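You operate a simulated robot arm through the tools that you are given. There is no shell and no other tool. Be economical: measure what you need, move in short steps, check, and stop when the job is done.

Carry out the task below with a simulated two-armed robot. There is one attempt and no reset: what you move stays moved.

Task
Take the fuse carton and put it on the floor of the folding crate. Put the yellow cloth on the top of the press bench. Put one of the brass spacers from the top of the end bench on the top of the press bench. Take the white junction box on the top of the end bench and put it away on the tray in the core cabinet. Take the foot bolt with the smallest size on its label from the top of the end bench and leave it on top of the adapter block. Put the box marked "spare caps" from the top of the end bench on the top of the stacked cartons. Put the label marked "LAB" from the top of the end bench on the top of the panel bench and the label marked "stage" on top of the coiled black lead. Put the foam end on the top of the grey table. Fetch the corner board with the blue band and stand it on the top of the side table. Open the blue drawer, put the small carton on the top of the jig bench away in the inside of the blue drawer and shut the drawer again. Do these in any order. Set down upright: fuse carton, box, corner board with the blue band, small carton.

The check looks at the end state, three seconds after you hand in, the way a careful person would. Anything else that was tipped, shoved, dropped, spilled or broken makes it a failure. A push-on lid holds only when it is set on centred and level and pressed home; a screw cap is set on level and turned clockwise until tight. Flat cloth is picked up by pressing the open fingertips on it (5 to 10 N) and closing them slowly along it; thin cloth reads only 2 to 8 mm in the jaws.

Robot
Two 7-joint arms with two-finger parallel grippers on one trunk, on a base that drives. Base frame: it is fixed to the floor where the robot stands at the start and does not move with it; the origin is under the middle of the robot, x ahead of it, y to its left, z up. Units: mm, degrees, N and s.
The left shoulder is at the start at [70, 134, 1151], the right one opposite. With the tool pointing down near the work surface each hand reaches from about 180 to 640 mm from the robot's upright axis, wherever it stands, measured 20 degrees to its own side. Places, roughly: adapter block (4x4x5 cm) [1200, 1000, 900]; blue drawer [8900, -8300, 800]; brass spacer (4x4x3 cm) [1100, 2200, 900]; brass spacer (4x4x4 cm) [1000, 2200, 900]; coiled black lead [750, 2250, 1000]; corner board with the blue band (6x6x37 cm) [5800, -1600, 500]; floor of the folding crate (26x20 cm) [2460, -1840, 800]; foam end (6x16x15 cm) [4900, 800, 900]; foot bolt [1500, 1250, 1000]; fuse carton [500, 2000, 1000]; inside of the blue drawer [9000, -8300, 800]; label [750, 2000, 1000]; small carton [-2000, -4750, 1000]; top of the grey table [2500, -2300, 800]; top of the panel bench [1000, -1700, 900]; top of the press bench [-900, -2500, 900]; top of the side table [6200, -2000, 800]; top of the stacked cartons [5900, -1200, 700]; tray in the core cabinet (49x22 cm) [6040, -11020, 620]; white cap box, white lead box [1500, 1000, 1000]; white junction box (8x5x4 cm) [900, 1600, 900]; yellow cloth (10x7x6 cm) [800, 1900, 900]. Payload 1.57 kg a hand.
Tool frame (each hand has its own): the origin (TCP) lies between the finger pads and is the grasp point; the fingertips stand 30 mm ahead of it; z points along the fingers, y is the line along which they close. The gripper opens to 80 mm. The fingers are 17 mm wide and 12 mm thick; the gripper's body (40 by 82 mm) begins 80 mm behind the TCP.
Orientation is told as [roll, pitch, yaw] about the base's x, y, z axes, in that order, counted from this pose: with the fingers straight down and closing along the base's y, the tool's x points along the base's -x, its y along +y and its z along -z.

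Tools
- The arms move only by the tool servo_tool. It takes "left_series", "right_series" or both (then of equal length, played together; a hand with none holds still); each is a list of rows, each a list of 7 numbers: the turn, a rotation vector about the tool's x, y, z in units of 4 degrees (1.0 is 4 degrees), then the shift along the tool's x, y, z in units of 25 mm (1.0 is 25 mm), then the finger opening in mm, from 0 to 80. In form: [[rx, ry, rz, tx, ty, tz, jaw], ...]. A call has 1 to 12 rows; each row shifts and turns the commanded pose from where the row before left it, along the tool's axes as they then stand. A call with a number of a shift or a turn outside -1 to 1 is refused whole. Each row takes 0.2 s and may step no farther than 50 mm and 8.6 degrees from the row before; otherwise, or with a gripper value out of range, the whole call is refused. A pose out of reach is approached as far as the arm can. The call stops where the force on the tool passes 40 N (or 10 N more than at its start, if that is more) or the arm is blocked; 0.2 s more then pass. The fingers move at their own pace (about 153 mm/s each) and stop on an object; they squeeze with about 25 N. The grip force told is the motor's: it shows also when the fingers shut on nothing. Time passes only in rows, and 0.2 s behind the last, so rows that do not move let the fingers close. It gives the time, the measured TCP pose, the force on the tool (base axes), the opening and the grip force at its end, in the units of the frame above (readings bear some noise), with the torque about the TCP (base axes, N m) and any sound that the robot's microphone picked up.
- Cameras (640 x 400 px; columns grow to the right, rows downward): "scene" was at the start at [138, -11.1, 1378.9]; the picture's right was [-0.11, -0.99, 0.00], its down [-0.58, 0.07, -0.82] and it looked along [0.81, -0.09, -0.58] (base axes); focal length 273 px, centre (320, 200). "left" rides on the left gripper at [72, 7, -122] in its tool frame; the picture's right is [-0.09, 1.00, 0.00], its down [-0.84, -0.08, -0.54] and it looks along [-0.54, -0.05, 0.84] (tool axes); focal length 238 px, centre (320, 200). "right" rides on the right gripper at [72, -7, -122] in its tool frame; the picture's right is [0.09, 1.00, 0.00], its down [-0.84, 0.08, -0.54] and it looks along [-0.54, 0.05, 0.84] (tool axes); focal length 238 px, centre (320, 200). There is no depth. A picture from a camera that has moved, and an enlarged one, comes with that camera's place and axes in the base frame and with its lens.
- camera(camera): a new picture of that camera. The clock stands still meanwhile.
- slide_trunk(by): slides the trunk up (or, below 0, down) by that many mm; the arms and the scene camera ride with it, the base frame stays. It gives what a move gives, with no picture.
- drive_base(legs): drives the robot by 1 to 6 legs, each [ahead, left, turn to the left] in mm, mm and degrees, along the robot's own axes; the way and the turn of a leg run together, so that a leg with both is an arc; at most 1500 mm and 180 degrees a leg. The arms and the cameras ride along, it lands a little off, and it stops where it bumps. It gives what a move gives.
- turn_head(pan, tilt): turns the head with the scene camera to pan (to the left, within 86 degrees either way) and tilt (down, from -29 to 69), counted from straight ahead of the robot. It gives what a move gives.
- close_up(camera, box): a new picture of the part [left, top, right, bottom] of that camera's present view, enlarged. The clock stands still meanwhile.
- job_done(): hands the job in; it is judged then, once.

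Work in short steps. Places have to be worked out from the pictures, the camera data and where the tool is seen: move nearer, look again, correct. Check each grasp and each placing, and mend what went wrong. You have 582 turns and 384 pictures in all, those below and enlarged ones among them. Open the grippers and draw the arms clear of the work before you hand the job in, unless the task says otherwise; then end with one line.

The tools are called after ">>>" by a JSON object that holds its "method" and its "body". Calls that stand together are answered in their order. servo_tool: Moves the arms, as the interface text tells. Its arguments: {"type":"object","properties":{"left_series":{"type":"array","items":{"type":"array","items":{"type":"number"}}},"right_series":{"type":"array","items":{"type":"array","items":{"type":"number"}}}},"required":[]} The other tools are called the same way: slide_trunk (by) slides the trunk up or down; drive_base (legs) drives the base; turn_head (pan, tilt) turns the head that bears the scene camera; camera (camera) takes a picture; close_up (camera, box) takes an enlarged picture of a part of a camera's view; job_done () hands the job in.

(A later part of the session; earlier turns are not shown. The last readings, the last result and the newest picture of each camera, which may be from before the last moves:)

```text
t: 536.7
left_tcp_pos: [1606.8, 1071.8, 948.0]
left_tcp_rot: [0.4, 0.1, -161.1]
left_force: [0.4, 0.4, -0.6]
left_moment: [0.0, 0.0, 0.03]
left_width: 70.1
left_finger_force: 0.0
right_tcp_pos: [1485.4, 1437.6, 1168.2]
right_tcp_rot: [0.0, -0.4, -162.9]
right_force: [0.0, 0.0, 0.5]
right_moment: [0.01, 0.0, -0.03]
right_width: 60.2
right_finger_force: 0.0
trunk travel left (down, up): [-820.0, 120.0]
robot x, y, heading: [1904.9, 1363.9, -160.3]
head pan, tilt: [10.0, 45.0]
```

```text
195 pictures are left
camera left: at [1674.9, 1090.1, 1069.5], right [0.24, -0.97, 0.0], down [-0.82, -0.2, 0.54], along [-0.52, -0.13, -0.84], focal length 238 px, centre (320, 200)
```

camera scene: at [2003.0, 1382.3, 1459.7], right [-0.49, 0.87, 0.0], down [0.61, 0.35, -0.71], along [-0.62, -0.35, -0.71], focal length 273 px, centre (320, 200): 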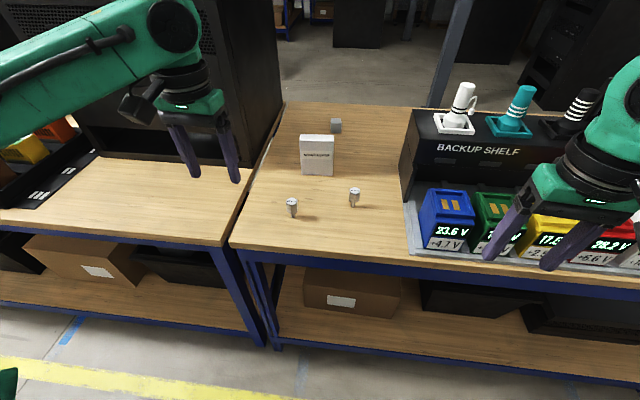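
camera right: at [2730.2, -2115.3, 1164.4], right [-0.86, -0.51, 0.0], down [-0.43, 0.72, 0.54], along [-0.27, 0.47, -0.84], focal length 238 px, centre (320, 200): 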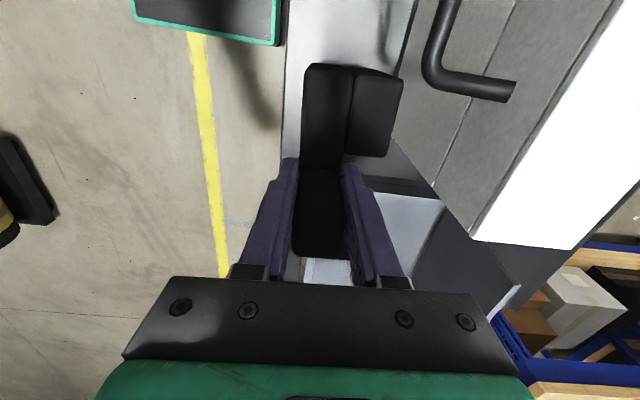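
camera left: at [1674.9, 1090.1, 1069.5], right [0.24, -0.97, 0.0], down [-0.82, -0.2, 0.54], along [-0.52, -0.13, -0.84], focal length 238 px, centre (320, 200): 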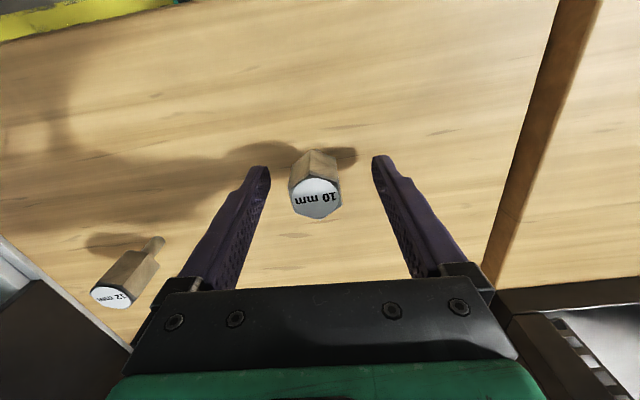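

"10 mm" confirmed and centred. I go 13 mm lower, close and lift.

>>> {"method": "servo_tool", "body": {"left_series": [[0, 0, 0, 0, 0, 0.5, 70], [0, 0, 0, 0, 0, 0, 45], [0, 0, 0, 0, 0, 0, 20], [0, 0, 0, 0, 0, 0, 15], [0, 0, 0, 0, 0, 0, 15], [0, 0, 0, 0, 0, -1, 15], [0, 0, 0, 0, 0, -1, 15], [0, 0, 0, 0, 0, -1, 15], [0, 0, 0, 0, 0, -1, 15], [0, 0, 0, 0, 0, -1, 15], [0, 0, 0, 0, 0, -1, 15]]}}

>>> {"method": "camera", "body": {"camera": "left"}}

>>> {"method": "close_up", "body": {"camera": "scene", "box": [180, 100, 420, 280]}}

```text
t: 539.1
left_tcp_pos: [1606.4, 1073.4, 1086.7]
left_tcp_rot: [0.3, 0.1, -161.1]
left_force: [-0.3, -0.3, -1.0]
left_moment: [-0.02, 0.02, 0.01]
left_width: 28.7
left_finger_force: 25.1
right_tcp_pos: [1484.5, 1438.2, 1168.0]
right_tcp_rot: [0.1, -0.4, -163.0]
right_force: [0.0, 0.7, 0.2]
right_moment: [-0.01, 0.02, -0.04]
right_width: 60.0
right_finger_force: 0.1
trunk travel left (down, up): [-820.0, 120.0]
robot x, y, heading: [1908.8, 1362.9, -160.3]
head pan, tilt: [10.0, 45.0]
```

```text
194 pictures are left
camera left: at [1675.3, 1090.5, 1207.8], right [0.24, -0.97, 0.01], down [-0.82, -0.2, 0.54], along [-0.52, -0.13, -0.84], focal length 238 px, centre (320, 200)
```

left: 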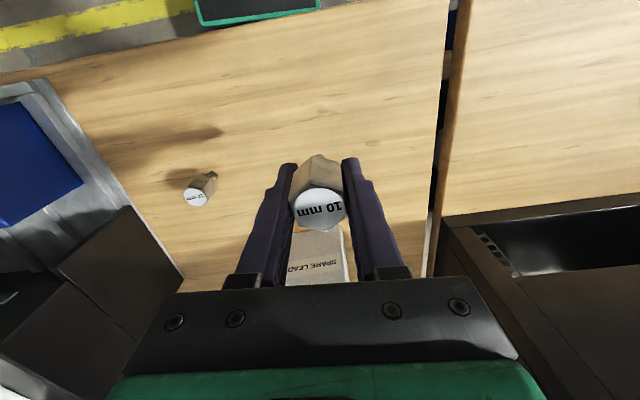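

```text
2.22 times, centred on (300, 190) of scene
camera zoom: at [1791.6, 1307.2, 1459.6], right [-0.49, 0.87, 0.0], down [0.61, 0.35, -0.71], along [-0.61, -0.35, -0.71], focal length 606 px, centre (364, 222)
```

zoom: 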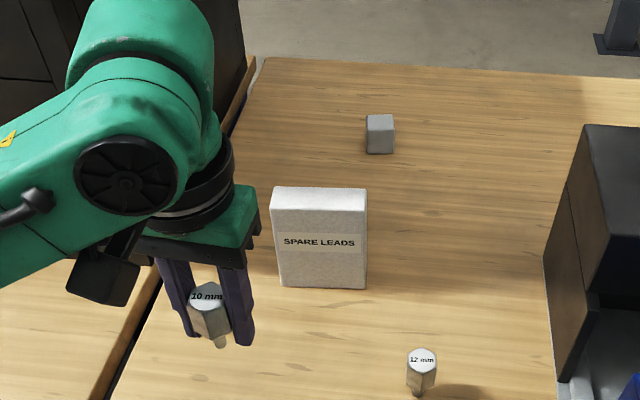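

Bolt held. I back off 250 mm and strafe right along the bench to the brass spacers.

>>> {"method": "drive_base", "body": {"legs": [[-250, 0, 0], [0, -910, 0]]}}

>>> {"method": "turn_head", "body": {"pan": -5, "tilt": 40}}

>>> {"method": "camera", "body": {"camera": "scene"}}

```text
t: 545.3
left_tcp_pos: [1531.9, 2016.3, 1086.4]
left_tcp_rot: [0.3, 0.1, -160.6]
left_force: [-0.1, 0.2, -0.6]
left_moment: [0.05, -0.01, 0.01]
left_width: 25.7
left_finger_force: 24.9
right_tcp_pos: [1409.2, 2378.7, 1168.1]
right_tcp_rot: [0.2, -0.4, -162.5]
right_force: [-0.3, -0.5, 0.1]
right_moment: [0.01, 0.01, 0.0]
right_width: 60.0
right_finger_force: 0.1
trunk travel left (down, up): [-820.0, 120.0]
robot x, y, heading: [1833.6, 2311.8, -160.0]
head pan, tilt: [10.0, 45.0]
```

```text
t: 546.1
left_tcp_pos: [1533.1, 2015.9, 1086.2]
left_tcp_rot: [0.3, 0.1, -160.5]
left_force: [0.2, 0.1, -0.6]
left_moment: [0.0, 0.02, 0.01]
left_width: 25.7
left_finger_force: 24.9
right_tcp_pos: [1409.1, 2381.5, 1168.4]
right_tcp_rot: [0.1, -0.3, -162.6]
right_force: [-0.3, -0.2, -0.5]
right_moment: [-0.03, -0.01, 0.0]
right_width: 60.0
right_finger_force: 0.2
trunk travel left (down, up): [-820.0, 120.0]
robot x, y, heading: [1834.6, 2307.7, -159.8]
head pan, tilt: [-5.0, 40.0]
```

```text
192 pictures are left
camera scene: at [1704.3, 2269.9, 1466.9], right [-0.26, 0.97, 0.0], down [0.62, 0.17, -0.77], along [-0.74, -0.2, -0.64], focal length 273 px, centre (320, 200)
```

scene: 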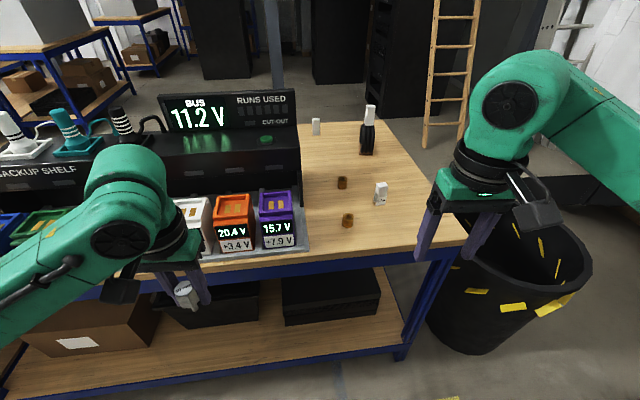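

>>> {"method": "close_up", "body": {"camera": "scene", "box": [110, 230, 250, 330]}}

>>> {"method": "close_up", "body": {"camera": "scene", "box": [300, 90, 460, 250]}}

>>> {"method": "camera", "body": {"camera": "left"}}

```text
4.00 times, centred on (180, 280) of scene
camera zoom: at [1704.3, 2269.9, 1466.9], right [-0.26, 0.97, 0.0], down [0.62, 0.17, -0.77], along [-0.74, -0.2, -0.64], focal length 1091 px, centre (880, -120)
```

zoom: 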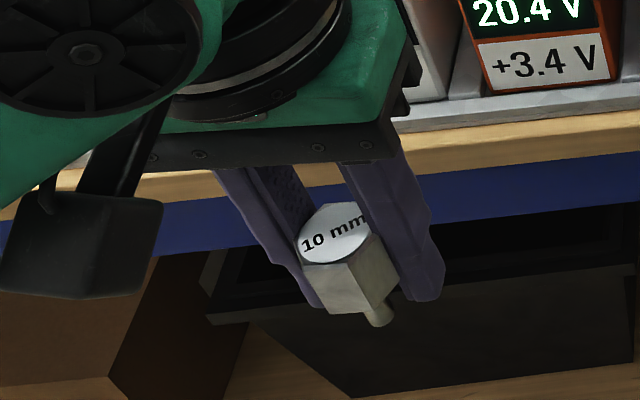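

```text
2.50 times, centred on (380, 170) of scene
camera zoom: at [1704.3, 2269.9, 1466.9], right [-0.26, 0.97, 0.0], down [0.62, 0.17, -0.77], along [-0.74, -0.2, -0.64], focal length 682 px, centre (170, 275)
```

zoom: 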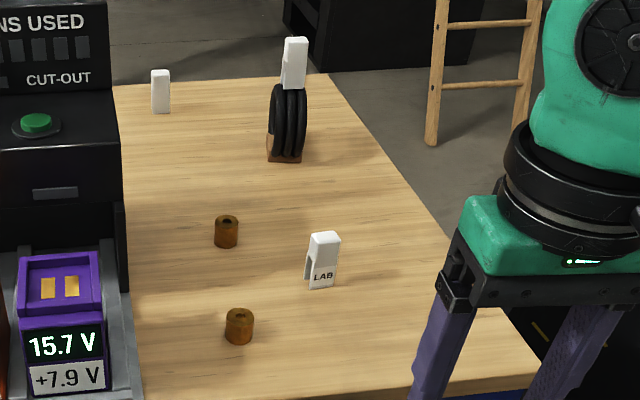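

```text
189 pictures are left
camera left: at [1601.3, 2033.8, 1207.4], right [0.24, -0.97, 0.01], down [-0.82, -0.2, 0.54], along [-0.52, -0.14, -0.84], focal length 238 px, centre (320, 200)
```

left: 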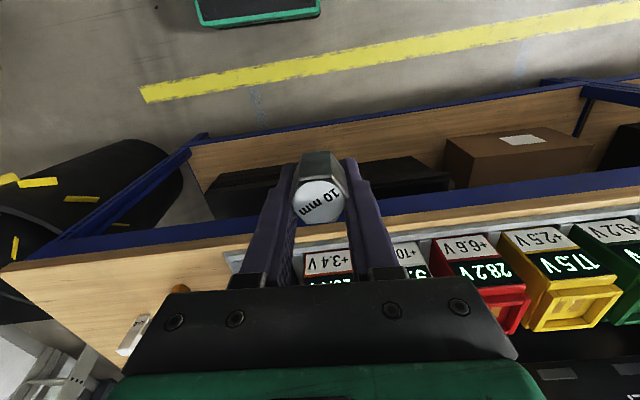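

LAB confirmed, STAGE still on the lead, bolt fine (it just turned flush in the jaws). I advance and take the nearer spacer at ≈(1124, 2197) with the right hand.

>>> {"method": "drive_base", "body": {"legs": [[262, 0, 0]]}}

>>> {"method": "servo_tool", "body": {"right_series": [[0, 0, 0, -0.65, -0.7, 0.5, 70], [0, 0, 0, -0.65, -0.7, 0.5, 70], [0, 0, 0, -0.65, -0.7, 0.5, 70], [0, 0, 0, -0.65, -0.7, 0.5, 70], [0, 0, 0, 0, 0, 0, 70]]}}

>>> {"method": "camera", "body": {"camera": "right"}}

```text
t: 548.0
left_tcp_pos: [1291.6, 1926.8, 1085.9]
left_tcp_rot: [0.4, 0.0, -160.5]
left_force: [0.8, -0.6, -0.5]
left_moment: [-0.01, 0.03, -0.03]
left_width: 25.4
left_finger_force: 25.1
right_tcp_pos: [1165.6, 2291.1, 1169.0]
right_tcp_rot: [0.1, -0.5, -162.4]
right_force: [0.2, 0.4, 0.5]
right_moment: [0.0, 0.02, -0.01]
right_width: 60.1
right_finger_force: 0.0
trunk travel left (down, up): [-820.0, 120.0]
robot x, y, heading: [1590.2, 2222.8, -159.8]
head pan, tilt: [-5.0, 40.0]
```

```text
t: 549.1
left_tcp_pos: [1289.8, 1927.2, 1086.1]
left_tcp_rot: [0.3, 0.1, -160.5]
left_force: [0.8, 0.4, -1.3]
left_moment: [0.0, 0.01, 0.02]
left_width: 25.5
left_finger_force: 24.9
right_tcp_pos: [1082.3, 2336.6, 1120.3]
right_tcp_rot: [0.1, -0.5, -162.4]
right_force: [-0.1, -0.1, 1.2]
right_moment: [0.0, 0.03, 0.01]
right_width: 70.0
right_finger_force: 0.1
trunk travel left (down, up): [-820.0, 120.0]
robot x, y, heading: [1589.9, 2219.4, -159.8]
head pan, tilt: [-5.0, 40.0]
```

```text
188 pictures are left
camera right: at [1149.3, 2365.5, 1241.6], right [0.39, -0.92, 0.0], down [-0.77, -0.32, 0.55], along [-0.5, -0.21, -0.84], focal length 238 px, centre (320, 200)
```

right: 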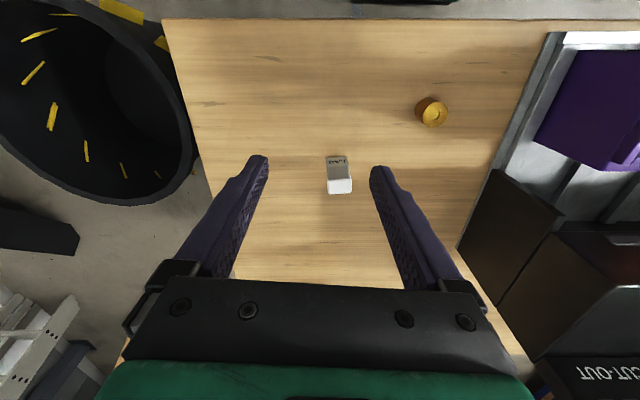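

I moved the wrong way sideways; the spacer is at ≈(1136, 2203). I go over it.

>>> {"method": "servo_tool", "body": {"right_series": [[0, 0.1, 0, 0.07, 0.95, 0, 70], [0, 0, 0, 0.07, 0.95, 0, 70], [0, 0, 0, 0.07, 0.95, 0, 70], [0, 0, 0, 0.07, 0.95, 0, 70], [0, 0, 0, 0.07, 0.95, 0, 70], [0, 0, 0, 0.05, 0.95, 0, 70], [0, 0, 0, 0, 0, 1, 70], [0, 0, 0, 0, 0, 1, 70], [0, 0, 0, 0, 0, 0, 70]]}}

>>> {"method": "camera", "body": {"camera": "right"}}

```text
t: 551.1
left_tcp_pos: [1290.4, 1926.2, 1084.4]
left_tcp_rot: [0.3, 0.1, -160.4]
left_force: [0.3, 0.0, -0.5]
left_moment: [0.01, -0.01, -0.02]
left_width: 25.6
left_finger_force: 25.4
right_tcp_pos: [1135.2, 2202.6, 1069.0]
right_tcp_rot: [0.1, 0.0, -162.3]
right_force: [-0.4, 0.2, -1.1]
right_moment: [0.01, 0.01, -0.01]
right_width: 70.2
right_finger_force: 0.0
trunk travel left (down, up): [-820.0, 120.0]
robot x, y, heading: [1591.9, 2221.9, -160.0]
head pan, tilt: [-5.0, 40.0]
```

```text
187 pictures are left
camera right: at [1200.8, 2231.5, 1192.5], right [0.39, -0.92, 0.0], down [-0.77, -0.33, 0.54], along [-0.5, -0.21, -0.84], focal length 238 px, centre (320, 200)
```

right: 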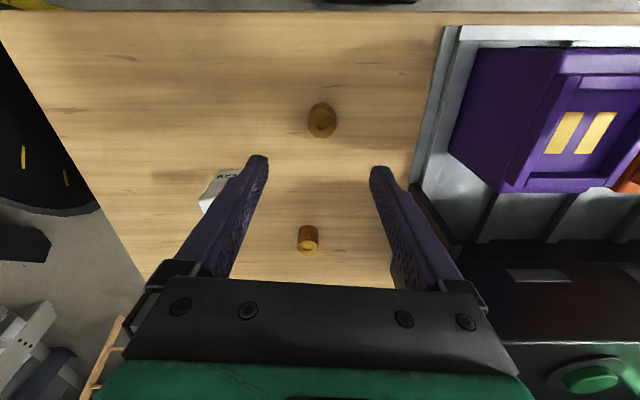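

Centred over the spacer. I descend and grip.

>>> {"method": "servo_tool", "body": {"right_series": [[0, 0, 0, -0.1, -0.03, 1, 70], [0, 0, 0, 0, 0, 1, 70], [0, 0, 0, 0, 0, 1, 70], [0, 0, 0, 0, 0, 1, 70], [0, 0, 0, 0, 0, 1, 70], [0, 0, 0, 0, 0, 0.75, 70], [0, 0, 0, 0, 0, 0, 50], [0, 0, 0, 0, 0, 0, 25], [0, 0, 0, 0, 0, 0, 25], [0, 0, 0, 0, 0, 0, 25]]}}

>>> {"method": "camera", "body": {"camera": "right"}}

```text
t: 552.9
left_tcp_pos: [1291.8, 1927.6, 1086.4]
left_tcp_rot: [0.3, 0.0, -160.6]
left_force: [-0.1, -0.9, -1.1]
left_moment: [0.02, 0.04, 0.0]
left_width: 25.6
left_finger_force: 24.8
right_tcp_pos: [1130.6, 2205.9, 930.6]
right_tcp_rot: [0.0, -0.6, -162.7]
right_force: [1.0, 5.7, 16.6]
right_moment: [0.08, -0.24, 0.13]
right_width: 30.8
right_finger_force: 3.7
trunk travel left (down, up): [-820.0, 120.0]
robot x, y, heading: [1590.6, 2221.4, -160.1]
head pan, tilt: [-5.0, 40.0]
stopped in row 8 (right hand): the force on the tool passed its limit at 47 N (the readings are from after the stop); the commanded pose is now the measured one
```

```text
186 pictures are left
camera right: at [1198.0, 2234.5, 1052.2], right [0.38, -0.92, 0.0], down [-0.77, -0.32, 0.55], along [-0.51, -0.21, -0.84], focal length 238 px, centre (320, 200)
```

right: 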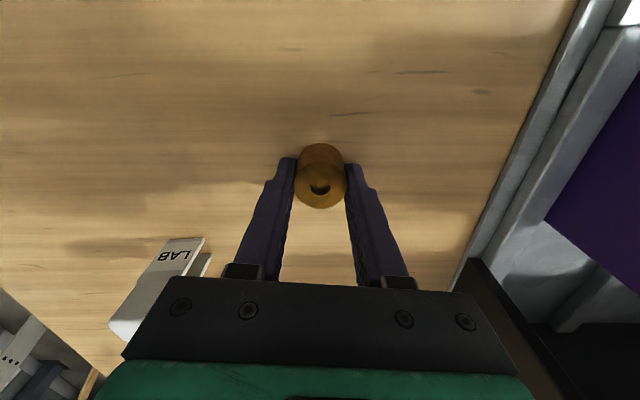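

Fingertips touched the bench while closing (bench ≈ 900). I rise 3 mm and close fully, then lift.

>>> {"method": "servo_tool", "body": {"right_series": [[0, 0, 0, 0, 0, -0.12, 31], [0, 0, 0, 0, 0, 0, 20], [0, 0, 0, 0, 0, 0, 20], [0, 0, 0, 0, 0, 0, 20], [0, 0, 0, 0, 0, -0.8, 20], [0, 0, 0, 0, 0, -1, 20], [0, 0, 0, 0, 0, -1, 20], [0, 0, 0, 0, 0, -1, 20], [0, 0, 0, 0, 0, -1, 20], [0, 0, 0, 0, 0, -1, 20], [0, 0, 0, 0, 0, -1, 20]]}}

>>> {"method": "camera", "body": {"camera": "right"}}

```text
t: 555.3
left_tcp_pos: [1290.5, 1928.2, 1086.5]
left_tcp_rot: [0.2, 0.1, -160.6]
left_force: [-0.1, -0.2, -1.1]
left_moment: [0.03, 0.03, 0.05]
left_width: 25.6
left_finger_force: 25.3
right_tcp_pos: [1130.9, 2206.7, 1100.6]
right_tcp_rot: [-0.1, -0.2, -162.6]
right_force: [-0.2, 0.2, -0.8]
right_moment: [-0.01, 0.01, 0.03]
right_width: 29.8
right_finger_force: 25.0
trunk travel left (down, up): [-820.0, 120.0]
robot x, y, heading: [1592.1, 2219.8, -159.9]
head pan, tilt: [-5.0, 40.0]
```

```text
185 pictures are left
camera right: at [1197.7, 2233.8, 1223.7], right [0.39, -0.92, 0.0], down [-0.77, -0.32, 0.55], along [-0.5, -0.21, -0.84], focal length 238 px, centre (320, 200)
```

right: 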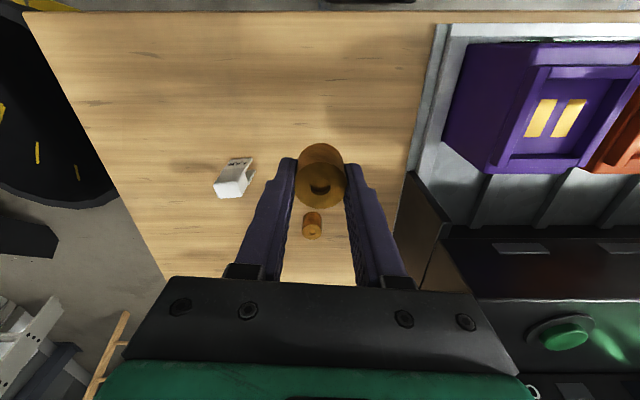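

Spacer held. Now back west through the corridor by the reverse of the known path (facing south, strafing at y≈3322, easing south past the bin).

>>> {"method": "drive_base", "body": {"legs": [[-450, 0, 0], [0, 0, 70], [-952, -395, 0]]}}

>>> {"method": "turn_head", "body": {"pan": -40, "tilt": 45}}

>>> {"method": "camera", "body": {"camera": "scene"}}

```text
t: 566.0
left_tcp_pos: [1795.6, 2953.6, 1085.5]
left_tcp_rot: [0.3, 0.1, -91.1]
left_force: [-0.9, 0.2, -1.2]
left_moment: [-0.01, -0.02, 0.0]
left_width: 25.2
left_finger_force: 24.4
right_tcp_pos: [1478.3, 2902.6, 1100.6]
right_tcp_rot: [-0.1, -0.2, -93.1]
right_force: [-0.9, -0.9, -1.1]
right_moment: [0.03, 0.0, 0.01]
right_width: 30.1
right_finger_force: 24.7
trunk travel left (down, up): [-820.0, 120.0]
robot x, y, heading: [1626.1, 3335.4, -90.6]
head pan, tilt: [-5.0, 40.0]
```

```text
t: 567.0
left_tcp_pos: [1796.1, 2952.9, 1085.7]
left_tcp_rot: [0.2, 0.1, -91.1]
left_force: [-0.2, -0.2, -1.7]
left_moment: [-0.03, 0.0, -0.02]
left_width: 25.5
left_finger_force: 24.7
right_tcp_pos: [1479.7, 2902.8, 1101.6]
right_tcp_rot: [-0.1, -0.3, -93.1]
right_force: [0.0, 0.8, -0.5]
right_moment: [0.01, 0.0, 0.02]
right_width: 30.3
right_finger_force: 24.9
trunk travel left (down, up): [-820.0, 120.0]
robot x, y, heading: [1624.3, 3340.8, -90.3]
head pan, tilt: [-40.0, 45.0]
```

```text
184 pictures are left
camera scene: at [1573.0, 3224.2, 1459.6], right [-0.76, 0.65, 0.0], down [0.46, 0.54, -0.71], along [-0.46, -0.54, -0.71], focal length 273 px, centre (320, 200)
```

scene: 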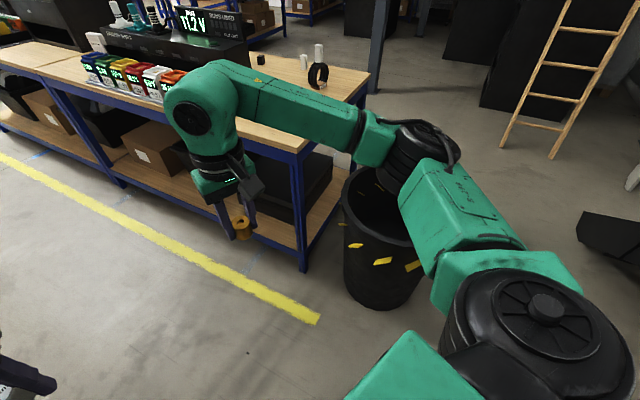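

>>> {"method": "drive_base", "body": {"legs": [[0, -1155, 0], [110, -210, 0], [0, -500, 0]]}}

>>> {"method": "camera", "body": {"camera": "scene"}}

```text
t: 576.7
left_tcp_pos: [-68.4, 2866.4, 1085.5]
left_tcp_rot: [0.1, 0.1, -91.8]
left_force: [0.2, -0.1, -1.8]
left_moment: [-0.01, -0.02, -0.01]
left_width: 25.3
left_finger_force: 24.8
right_tcp_pos: [-386.6, 2819.9, 1101.0]
right_tcp_rot: [-0.1, -0.3, -93.8]
right_force: [0.2, 0.1, -0.5]
right_moment: [0.02, 0.03, 0.0]
right_width: 29.8
right_finger_force: 25.2
trunk travel left (down, up): [-820.0, 120.0]
robot x, y, heading: [-238.8, 3252.9, -91.2]
head pan, tilt: [-40.0, 45.0]
```

```text
183 pictures are left
camera scene: at [-287.9, 3140.3, 1459.7], right [-0.75, 0.66, 0.0], down [0.46, 0.53, -0.71], along [-0.47, -0.53, -0.71], focal length 273 px, centre (320, 200)
```

scene: 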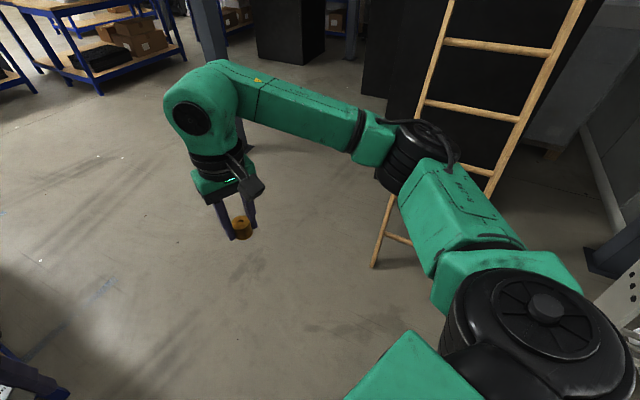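

Through. I drive to the front of the end bench's right part for placing the bolt on the adapter block.

>>> {"method": "drive_base", "body": {"legs": [[1450, 0, 0], [550, 0, 0], [0, 0, 111.7], [0, -900, 0], [320, 0, 0]]}}

>>> {"method": "turn_head", "body": {"pan": 10, "tilt": 35}}

>>> {"method": "camera", "body": {"camera": "scene"}}

```text
t: 597.5
left_tcp_pos: [602.5, 783.2, 1086.9]
left_tcp_rot: [0.2, 0.0, 18.5]
left_force: [0.1, -0.6, -0.1]
left_moment: [-0.01, 0.01, -0.01]
left_width: 25.5
left_finger_force: 24.9
right_tcp_pos: [756.1, 502.1, 1101.7]
right_tcp_rot: [-0.1, -0.4, 16.5]
right_force: [-0.8, 0.5, -0.7]
right_moment: [-0.03, -0.03, 0.03]
right_width: 30.0
right_finger_force: 25.3
trunk travel left (down, up): [-820.0, 120.0]
robot x, y, heading: [298.2, 494.7, 19.1]
head pan, tilt: [-40.0, 45.0]
```

```text
t: 598.7
left_tcp_pos: [602.9, 782.3, 1085.2]
left_tcp_rot: [0.3, 0.1, 18.4]
left_force: [0.3, 0.8, 0.3]
left_moment: [-0.02, 0.02, -0.05]
left_width: 25.6
left_finger_force: 25.2
right_tcp_pos: [757.8, 502.3, 1101.3]
right_tcp_rot: [-0.1, -0.4, 16.5]
right_force: [0.1, 0.2, -0.3]
right_moment: [0.0, -0.02, 0.05]
right_width: 30.0
right_finger_force: 25.1
trunk travel left (down, up): [-820.0, 120.0]
robot x, y, heading: [299.7, 493.6, 19.2]
head pan, tilt: [10.0, 35.0]
```

```text
182 pictures are left
camera scene: at [423.8, 551.9, 1474.5], right [0.49, -0.87, 0.0], down [-0.5, -0.28, -0.82], along [0.72, 0.4, -0.57], focal length 273 px, centre (320, 200)
```

scene: 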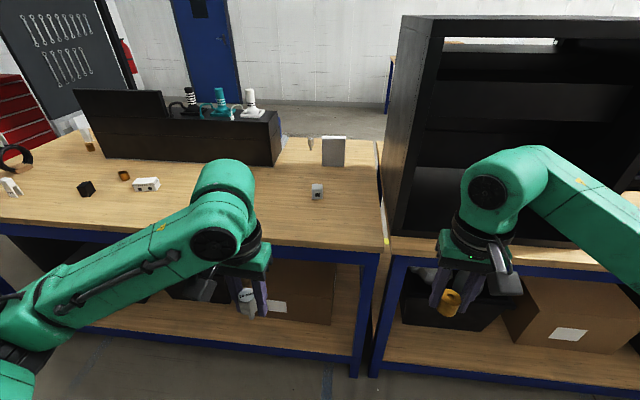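

The cabinet at the right would meet my right hand, so I pull the right hand in first, then advance 412 mm toward the bench.

>>> {"method": "servo_tool", "body": {"right_series": [[0, 0, 0, 1, 0.2, 0, 20], [0, 0, 0, 1, 0.2, 0, 20], [0, 0, 0, 1, 0.2, 0, 20], [0, 0, 0, 1, 0.2, 0, 20], [0, 0, 0, 1, 0, 0, 20]]}}

>>> {"method": "drive_base", "body": {"legs": [[412, 0, 1.5]]}}

>>> {"method": "camera", "body": {"camera": "scene"}}

>>> {"method": "camera", "body": {"camera": "left"}}

```text
t: 599.9
left_tcp_pos: [602.9, 782.5, 1086.1]
left_tcp_rot: [0.3, 0.1, 18.4]
left_force: [-0.8, -0.3, -1.2]
left_moment: [-0.01, -0.01, 0.0]
left_width: 25.4
left_finger_force: 25.2
right_tcp_pos: [632.5, 484.2, 1101.1]
right_tcp_rot: [-0.1, -0.3, 16.5]
right_force: [0.0, 0.2, -0.3]
right_moment: [0.0, -0.01, -0.03]
right_width: 30.1
right_finger_force: 25.1
trunk travel left (down, up): [-820.0, 120.0]
robot x, y, heading: [295.3, 493.2, 19.1]
head pan, tilt: [10.0, 35.0]
```

```text
t: 602.4
left_tcp_pos: [971.4, 923.4, 1087.3]
left_tcp_rot: [0.3, -0.1, 19.8]
left_force: [0.2, -1.1, 0.5]
left_moment: [-0.03, 0.03, 0.01]
left_width: 25.6
left_finger_force: 24.9
right_tcp_pos: [1004.3, 627.8, 1101.2]
right_tcp_rot: [-0.1, -0.5, 18.3]
right_force: [-0.2, 0.3, -1.5]
right_moment: [0.01, -0.03, 0.02]
right_width: 30.0
right_finger_force: 25.6
trunk travel left (down, up): [-820.0, 120.0]
robot x, y, heading: [678.8, 633.1, 20.6]
head pan, tilt: [10.0, 35.0]
stopped in leg 1: the robot was blocked; the commanded pose is now the measured one
```

```text
181 pictures are left
camera scene: at [795.9, 687.8, 1475.0], right [0.51, -0.86, 0.0], down [-0.49, -0.29, -0.82], along [0.71, 0.42, -0.57], focal length 273 px, centre (320, 200)
```

scene: 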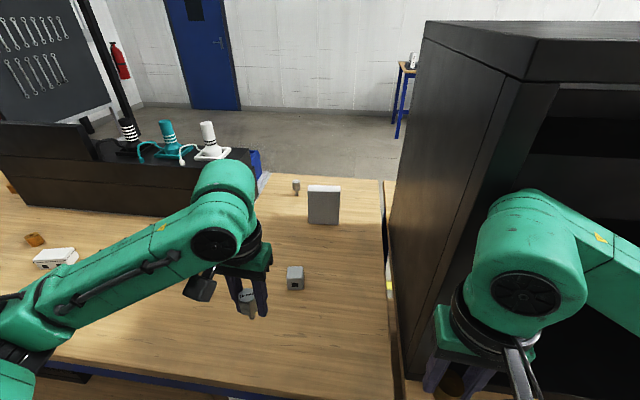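

```text
180 pictures are left
camera left: at [901.0, 904.6, 1208.8], right [-0.25, 0.97, 0.01], down [0.81, 0.21, 0.54], along [0.52, 0.14, -0.84], focal length 238 px, centre (320, 200)
```

left: 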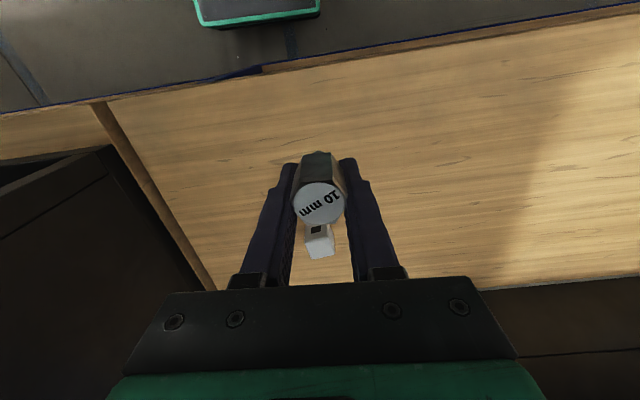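

The base is against the bench front; fine. I bring the bolt forward over the adapter block.

>>> {"method": "servo_tool", "body": {"left_series": [[0, 0, 0, -0.9, -0.07, 0, 15], [0, 0, 0, -0.9, -0.07, 0, 15], [0, 0, 0, -0.9, -0.07, 0, 15], [0, 0, 0, -0.9, -0.07, 0, 15], [0, 0, 0, -0.9, -0.07, 0, 15], [0, 0, 0, -0.9, -0.07, 0, 15], [0, 0, 0, -0.9, -0.07, 0, 15], [0, 0, 0, -0.6, -0.07, 0.5, 15], [0, 0, 0, 0, 0, 0, 15]]}}

>>> {"method": "camera", "body": {"camera": "left"}}

>>> {"method": "close_up", "body": {"camera": "scene", "box": [220, 200, 380, 330]}}

```text
t: 604.4
left_tcp_pos: [1138.4, 969.2, 1075.6]
left_tcp_rot: [0.2, -0.3, 19.8]
left_force: [-0.8, -0.4, -0.5]
left_moment: [0.02, -0.02, 0.0]
left_width: 25.4
left_finger_force: 24.7
right_tcp_pos: [1004.3, 627.3, 1101.8]
right_tcp_rot: [-0.1, -0.4, 18.3]
right_force: [0.8, 0.0, -1.0]
right_moment: [0.01, -0.02, 0.0]
right_width: 30.1
right_finger_force: 24.8
trunk travel left (down, up): [-820.0, 120.0]
robot x, y, heading: [676.5, 632.0, 20.7]
head pan, tilt: [10.0, 35.0]
```

```text
179 pictures are left
camera left: at [1068.0, 950.0, 1196.7], right [-0.25, 0.97, 0.01], down [0.81, 0.21, 0.54], along [0.52, 0.14, -0.84], focal length 238 px, centre (320, 200)
```

left: 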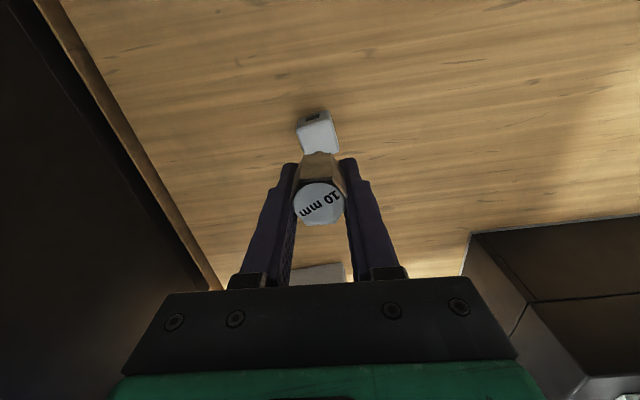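

```text
3.08 times, centred on (300, 265) of scene
camera zoom: at [795.4, 687.6, 1475.1], right [0.51, -0.86, 0.0], down [-0.49, -0.29, -0.82], along [0.71, 0.42, -0.57], focal length 840 px, centre (382, 0)
```

zoom: 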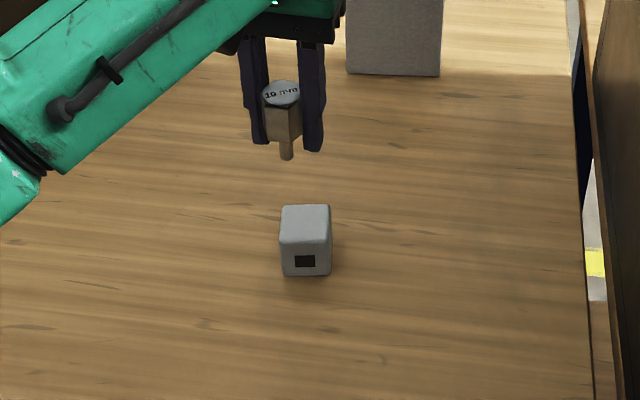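

Adapter top centre ≈(1149, 970). I move 10 mm forward and descend to just above it.

>>> {"method": "servo_tool", "body": {"left_series": [[0, 0.08, 0, -0.42, -0.1, 0.5, 15], [0, 0, 0, 0, 0, 1, 15], [0, 0, 0, 0, 0, 1, 15], [0, 0, 0, 0, 0, 0.4, 15], [0, 0, 0, 0, 0, 0, 15]]}}

>>> {"method": "camera", "body": {"camera": "left"}}

>>> {"method": "close_up", "body": {"camera": "scene", "box": [240, 210, 360, 310]}}

```text
t: 605.6
left_tcp_pos: [1149.0, 971.1, 1003.6]
left_tcp_rot: [0.4, 0.2, 19.8]
left_force: [0.8, -0.1, -0.5]
left_moment: [0.02, 0.01, 0.01]
left_width: 25.4
left_finger_force: 24.8
right_tcp_pos: [1004.6, 626.9, 1100.2]
right_tcp_rot: [-0.1, -0.3, 18.3]
right_force: [-0.5, 0.8, -0.5]
right_moment: [0.01, 0.01, 0.01]
right_width: 30.1
right_finger_force: 24.3
trunk travel left (down, up): [-820.0, 120.0]
robot x, y, heading: [679.3, 630.1, 20.3]
head pan, tilt: [10.0, 35.0]
```

```text
177 pictures are left
camera left: at [1078.6, 951.2, 1124.8], right [-0.25, 0.97, 0.01], down [0.82, 0.21, 0.54], along [0.52, 0.14, -0.84], focal length 238 px, centre (320, 200)
```

left: 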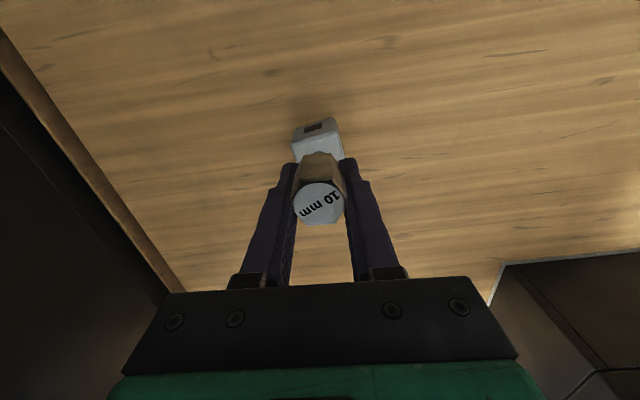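

```text
4.00 times, centred on (300, 260) of scene
camera zoom: at [795.4, 687.7, 1475.1], right [0.51, -0.86, 0.0], down [-0.49, -0.29, -0.82], along [0.71, 0.42, -0.57], focal length 1091 px, centre (400, -40)
```

zoom: 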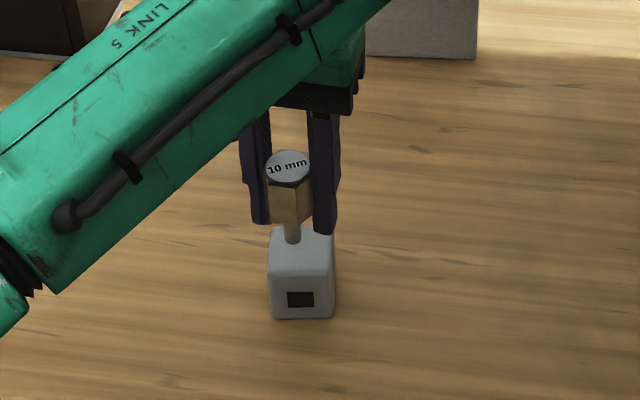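

Stem end is just above the adapter's top and within ~3 mm of centre. I lower in 2 mm steps.

>>> {"method": "servo_tool", "body": {"left_series": [[0, 0, 0, -0.05, -0.1, 0.1, 15], [0, 0, 0, 0, 0, 0.1, 15], [0, 0, 0, 0, 0, 0, 15]]}}

>>> {"method": "servo_tool", "body": {"left_series": [[0, 0, 0, 0, 0, 0.1, 15], [0, 0, 0, 0, 0, 0.1, 15], [0, 0, 0, 0, 0, 0, 15]]}}

>>> {"method": "close_up", "body": {"camera": "scene", "box": [240, 210, 360, 310]}}

```text
t: 606.4
left_tcp_pos: [1151.0, 969.9, 997.3]
left_tcp_rot: [0.4, 0.2, 19.9]
left_force: [-0.7, 0.7, 0.0]
left_moment: [0.0, -0.01, 0.01]
left_width: 25.5
left_finger_force: 24.8
right_tcp_pos: [1004.3, 626.2, 1100.8]
right_tcp_rot: [-0.1, -0.4, 18.3]
right_force: [-0.9, 0.4, -0.5]
right_moment: [0.04, 0.02, 0.0]
right_width: 30.1
right_finger_force: 25.2
trunk travel left (down, up): [-820.0, 120.0]
robot x, y, heading: [674.3, 629.4, 20.6]
head pan, tilt: [10.0, 35.0]
```

```text
t: 607.2
left_tcp_pos: [1152.2, 968.3, 991.8]
left_tcp_rot: [0.4, 0.2, 19.8]
left_force: [-0.7, -0.7, -0.9]
left_moment: [-0.03, -0.02, 0.02]
left_width: 25.5
left_finger_force: 25.1
right_tcp_pos: [1003.8, 626.6, 1101.7]
right_tcp_rot: [0.0, -0.4, 18.2]
right_force: [0.0, 0.3, -0.2]
right_moment: [-0.01, 0.0, -0.02]
right_width: 30.0
right_finger_force: 25.0
trunk travel left (down, up): [-820.0, 120.0]
robot x, y, heading: [679.5, 632.4, 20.3]
head pan, tilt: [10.0, 35.0]
```

```text
4.00 times, centred on (300, 260) of scene
camera zoom: at [795.4, 687.7, 1475.1], right [0.51, -0.86, 0.0], down [-0.49, -0.29, -0.82], along [0.71, 0.42, -0.57], focal length 1091 px, centre (400, -40)
```

zoom: 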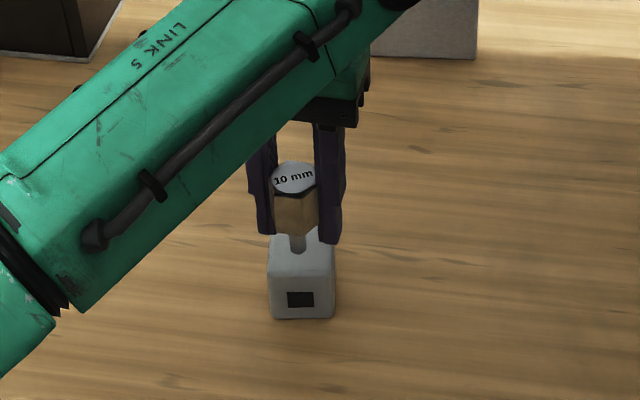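

>>> {"method": "servo_tool", "body": {"left_series": [[0, 0, 0, 0, 0, 0.1, 15], [0, 0, 0, 0, 0, 0, 15]]}}

>>> {"method": "servo_tool", "body": {"left_series": [[0, 0, 0, 0, 0, 0.1, 15], [0, 0, 0, 0, 0, 0, 15]]}}

```text
t: 607.8
left_tcp_pos: [1150.7, 970.4, 990.0]
left_tcp_rot: [0.4, 0.2, 19.8]
left_force: [-0.1, -0.3, -0.5]
left_moment: [0.01, 0.01, 0.02]
left_width: 25.4
left_finger_force: 25.3
right_tcp_pos: [1005.7, 626.6, 1099.6]
right_tcp_rot: [-0.2, -0.5, 18.3]
right_force: [0.6, 0.5, -0.5]
right_moment: [-0.01, -0.01, 0.0]
right_width: 30.0
right_finger_force: 25.0
trunk travel left (down, up): [-820.0, 120.0]
robot x, y, heading: [677.7, 630.9, 20.2]
head pan, tilt: [10.0, 35.0]
```

```text
t: 608.4
left_tcp_pos: [1151.0, 969.2, 987.4]
left_tcp_rot: [0.5, 0.2, 19.8]
left_force: [0.4, -0.2, -0.4]
left_moment: [-0.03, 0.01, 0.0]
left_width: 25.5
left_finger_force: 24.5
right_tcp_pos: [1005.4, 627.0, 1101.3]
right_tcp_rot: [-0.1, -0.3, 18.3]
right_force: [0.6, 0.1, -0.6]
right_moment: [0.02, 0.02, -0.02]
right_width: 30.0
right_finger_force: 25.0
trunk travel left (down, up): [-820.0, 120.0]
robot x, y, heading: [675.3, 625.9, 20.5]
head pan, tilt: [10.0, 35.0]
```

>>> {"method": "servo_tool", "body": {"left_series": [[0, 0, 0, 0, 0, 0.1, 15], [0, 0, 0, 0, 0, 0, 15]]}}

>>> {"method": "servo_tool", "body": {"left_series": [[0, 0, 0, 0, 0, 0.08, 15], [0, 0, 0, 0, 0, 0, 15]]}}

>>> {"method": "close_up", "body": {"camera": "scene", "box": [240, 210, 360, 310]}}

```text
t: 609.0
left_tcp_pos: [1151.2, 968.4, 985.3]
left_tcp_rot: [0.4, 0.3, 19.8]
left_force: [0.2, -0.7, -1.2]
left_moment: [0.02, -0.01, -0.02]
left_width: 25.5
left_finger_force: 25.2
right_tcp_pos: [1005.2, 627.1, 1100.8]
right_tcp_rot: [0.0, -0.5, 18.2]
right_force: [0.3, -0.2, 0.4]
right_moment: [-0.01, -0.01, -0.03]
right_width: 30.1
right_finger_force: 25.2
trunk travel left (down, up): [-820.0, 120.0]
robot x, y, heading: [679.2, 631.2, 20.7]
head pan, tilt: [10.0, 35.0]
```

```text
t: 609.6
left_tcp_pos: [1150.4, 969.4, 983.1]
left_tcp_rot: [0.4, 0.2, 19.8]
left_force: [0.5, -0.5, -1.1]
left_moment: [0.0, 0.01, 0.04]
left_width: 25.5
left_finger_force: 24.9
right_tcp_pos: [1005.9, 626.6, 1101.2]
right_tcp_rot: [-0.1, -0.3, 18.3]
right_force: [0.1, -0.3, -0.9]
right_moment: [0.04, 0.02, 0.0]
right_width: 30.1
right_finger_force: 25.0
trunk travel left (down, up): [-820.0, 120.0]
robot x, y, heading: [676.9, 631.8, 20.4]
head pan, tilt: [10.0, 35.0]
```

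```text
4.00 times, centred on (300, 260) of scene
camera zoom: at [795.4, 687.8, 1475.1], right [0.51, -0.86, 0.0], down [-0.49, -0.29, -0.82], along [0.71, 0.42, -0.57], focal length 1091 px, centre (400, -40)
```

zoom: 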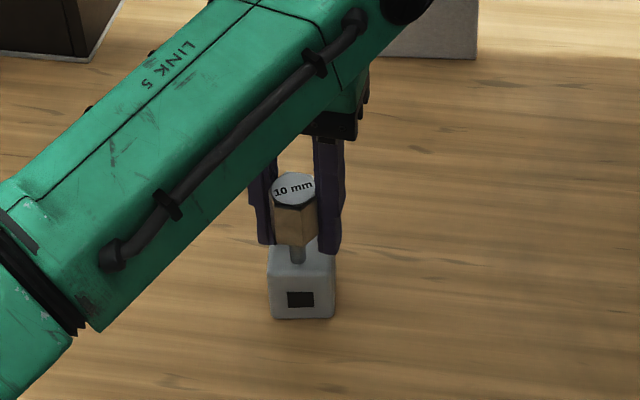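

The adapter top must be lower (≈937), which puts its centre ~9 mm further forward. I raise 4 mm, shift forward 9 mm, and lower again.

>>> {"method": "servo_tool", "body": {"left_series": [[0, 0, 0, 0, 0, -0.16, 15], [0, 0, 0, -0.36, 0.08, 0, 15], [0, 0, 0, 0, 0, 0.16, 15], [0, 0, 0, 0, 0, 0, 15]]}}

>>> {"method": "servo_tool", "body": {"left_series": [[0, 0, 0, 0, 0, 0.08, 15], [0, 0, 0, 0, 0, 0, 15]]}}

>>> {"method": "close_up", "body": {"camera": "scene", "box": [240, 210, 360, 310]}}

```text
t: 610.6
left_tcp_pos: [1159.8, 974.3, 982.9]
left_tcp_rot: [0.4, 0.1, 19.8]
left_force: [0.2, 0.8, 1.4]
left_moment: [0.0, 0.0, -0.02]
left_width: 25.5
left_finger_force: 24.9
right_tcp_pos: [1004.1, 628.3, 1101.4]
right_tcp_rot: [0.0, -0.4, 18.4]
right_force: [-0.3, -0.7, 0.4]
right_moment: [0.01, 0.05, -0.03]
right_width: 30.1
right_finger_force: 25.0
trunk travel left (down, up): [-820.0, 120.0]
robot x, y, heading: [676.6, 630.2, 20.5]
head pan, tilt: [10.0, 35.0]
```

```text
t: 611.2
left_tcp_pos: [1158.8, 974.2, 982.5]
left_tcp_rot: [0.4, 0.0, 19.8]
left_force: [0.4, 0.6, 15.7]
left_moment: [0.04, 0.07, -0.01]
left_width: 25.7
left_finger_force: 25.4
right_tcp_pos: [1004.6, 627.0, 1102.2]
right_tcp_rot: [-0.1, -0.4, 18.3]
right_force: [0.7, 0.7, -1.0]
right_moment: [0.04, -0.03, 0.01]
right_width: 30.3
right_finger_force: 25.3
trunk travel left (down, up): [-820.0, 120.0]
robot x, y, heading: [680.1, 629.6, 20.5]
head pan, tilt: [10.0, 35.0]
```

```text
4.00 times, centred on (300, 260) of scene
camera zoom: at [795.2, 687.8, 1475.3], right [0.51, -0.86, 0.0], down [-0.49, -0.29, -0.82], along [0.71, 0.42, -0.57], focal length 1091 px, centre (400, -40)
```

zoom: 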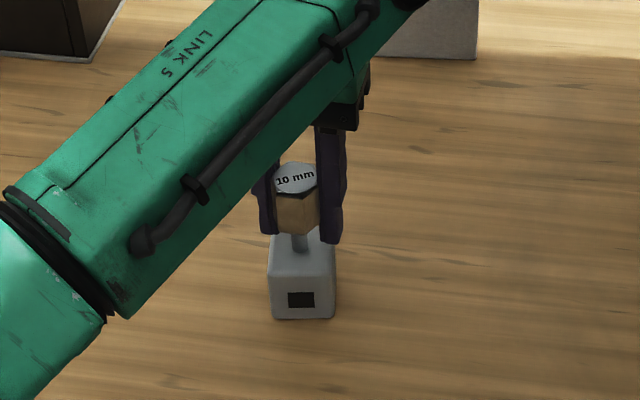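

Contact, stem in the middle of the adapter top. I ease off and open carefully.

>>> {"method": "servo_tool", "body": {"left_series": [[0, 0, 0, 0, 0, -0.04, 15], [0, 0, 0, 0, 0, 0, 15], [0, 0, 0, 0, 0, 0, 31], [0, 0, 0, 0, 0, 0, 34], [0, 0, 0, 0, 0, 0, 34]]}}

>>> {"method": "close_up", "body": {"camera": "scene", "box": [240, 210, 360, 310]}}

```text
t: 612.4
left_tcp_pos: [1158.4, 973.6, 982.0]
left_tcp_rot: [0.5, 0.1, 19.8]
left_force: [-0.6, -0.4, 0.3]
left_moment: [0.03, 0.0, -0.02]
left_width: 33.9
left_finger_force: 0.1
right_tcp_pos: [1004.5, 626.5, 1101.1]
right_tcp_rot: [-0.1, -0.4, 18.4]
right_force: [-0.7, 0.7, -0.4]
right_moment: [0.0, 0.02, -0.02]
right_width: 30.3
right_finger_force: 25.5
trunk travel left (down, up): [-820.0, 120.0]
robot x, y, heading: [676.3, 632.5, 20.4]
head pan, tilt: [10.0, 35.0]
```

```text
4.00 times, centred on (300, 260) of scene
camera zoom: at [795.3, 688.0, 1475.1], right [0.51, -0.86, 0.0], down [-0.49, -0.29, -0.82], along [0.71, 0.42, -0.57], focal length 1091 px, centre (400, -40)
```

zoom: 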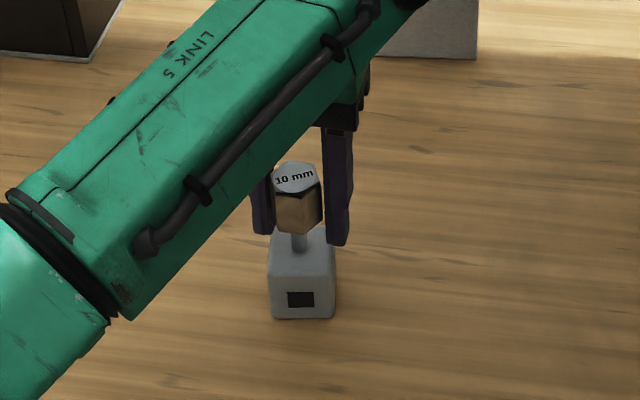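

It stands. I open wide, rise, and pull the left hand back.

>>> {"method": "servo_tool", "body": {"left_series": [[0, 0, 0, 0, 0, 0, 55], [0, 0, 0, 0, 0, 0, 60], [0, 0, 0, 0, 0, -0.8, 60], [0, 0, 0, 0, 0, -0.8, 60], [0, 0, 0, 0.2, 0, -0.8, 60], [0, 0, 0, 0.5, 0, -0.8, 60], [0, 0, 0, 0.9, 0, 0, 60], [0, 0, 0, 0.9, 0, 0, 60], [0, 0, 0, 0.9, 0, 0, 60], [0, 0, 0, 0.9, 0, 0, 60]]}}

>>> {"method": "camera", "body": {"camera": "scene"}}

```text
t: 614.6
left_tcp_pos: [1056.2, 936.8, 1062.1]
left_tcp_rot: [0.3, 0.2, 19.9]
left_force: [0.4, 0.3, -0.3]
left_moment: [-0.06, 0.02, 0.02]
left_width: 60.2
left_finger_force: 0.1
right_tcp_pos: [1004.6, 627.2, 1101.6]
right_tcp_rot: [-0.1, -0.5, 18.3]
right_force: [0.2, 0.1, -0.8]
right_moment: [-0.01, -0.03, 0.0]
right_width: 29.9
right_finger_force: 24.8
trunk travel left (down, up): [-820.0, 120.0]
robot x, y, heading: [674.8, 630.4, 20.5]
head pan, tilt: [10.0, 35.0]
```

```text
171 pictures are left
camera scene: at [795.3, 688.1, 1475.1], right [0.51, -0.86, 0.0], down [-0.49, -0.29, -0.82], along [0.71, 0.42, -0.57], focal length 273 px, centre (320, 200)
```

scene: 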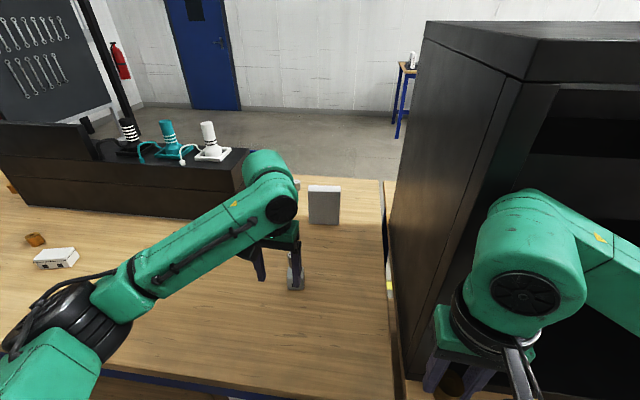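

Bolt stands on the adapter. Next the junction box with the left hand: I back off 15 mm and strafe left 650 mm.

>>> {"method": "drive_base", "body": {"legs": [[-25, 0, 0], [0, 640, 0]]}}

>>> {"method": "camera", "body": {"camera": "scene"}}

>>> {"method": "camera", "body": {"camera": "left"}}

```text
t: 618.5
left_tcp_pos: [811.9, 1531.2, 1059.7]
left_tcp_rot: [0.4, 0.3, 20.0]
left_force: [0.2, 0.0, 0.4]
left_moment: [0.02, 0.0, 0.0]
left_width: 60.1
left_finger_force: 0.0
right_tcp_pos: [760.1, 1220.8, 1100.9]
right_tcp_rot: [-0.1, -0.1, 18.6]
right_force: [-0.1, 0.5, -0.6]
right_moment: [-0.03, 0.02, 0.02]
right_width: 30.0
right_finger_force: 24.6
trunk travel left (down, up): [-820.0, 120.0]
robot x, y, heading: [426.0, 1223.4, 20.6]
head pan, tilt: [10.0, 35.0]
```

```text
170 pictures are left
camera scene: at [552.1, 1282.1, 1474.5], right [0.51, -0.86, 0.0], down [-0.49, -0.29, -0.82], along [0.7, 0.42, -0.57], focal length 273 px, centre (320, 200)
```

scene: 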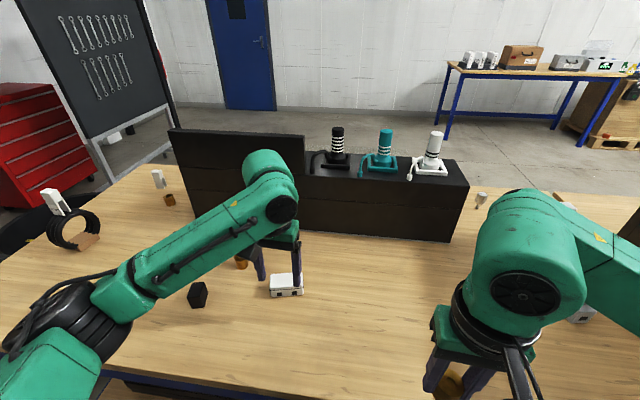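

```text
169 pictures are left
camera left: at [742.3, 1511.6, 1183.1], right [-0.25, 0.97, 0.01], down [0.82, 0.21, 0.54], along [0.52, 0.14, -0.84], focal length 238 px, centre (320, 200)
```

left: 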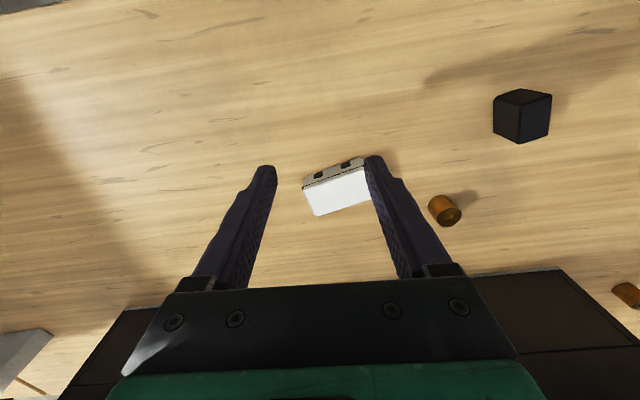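

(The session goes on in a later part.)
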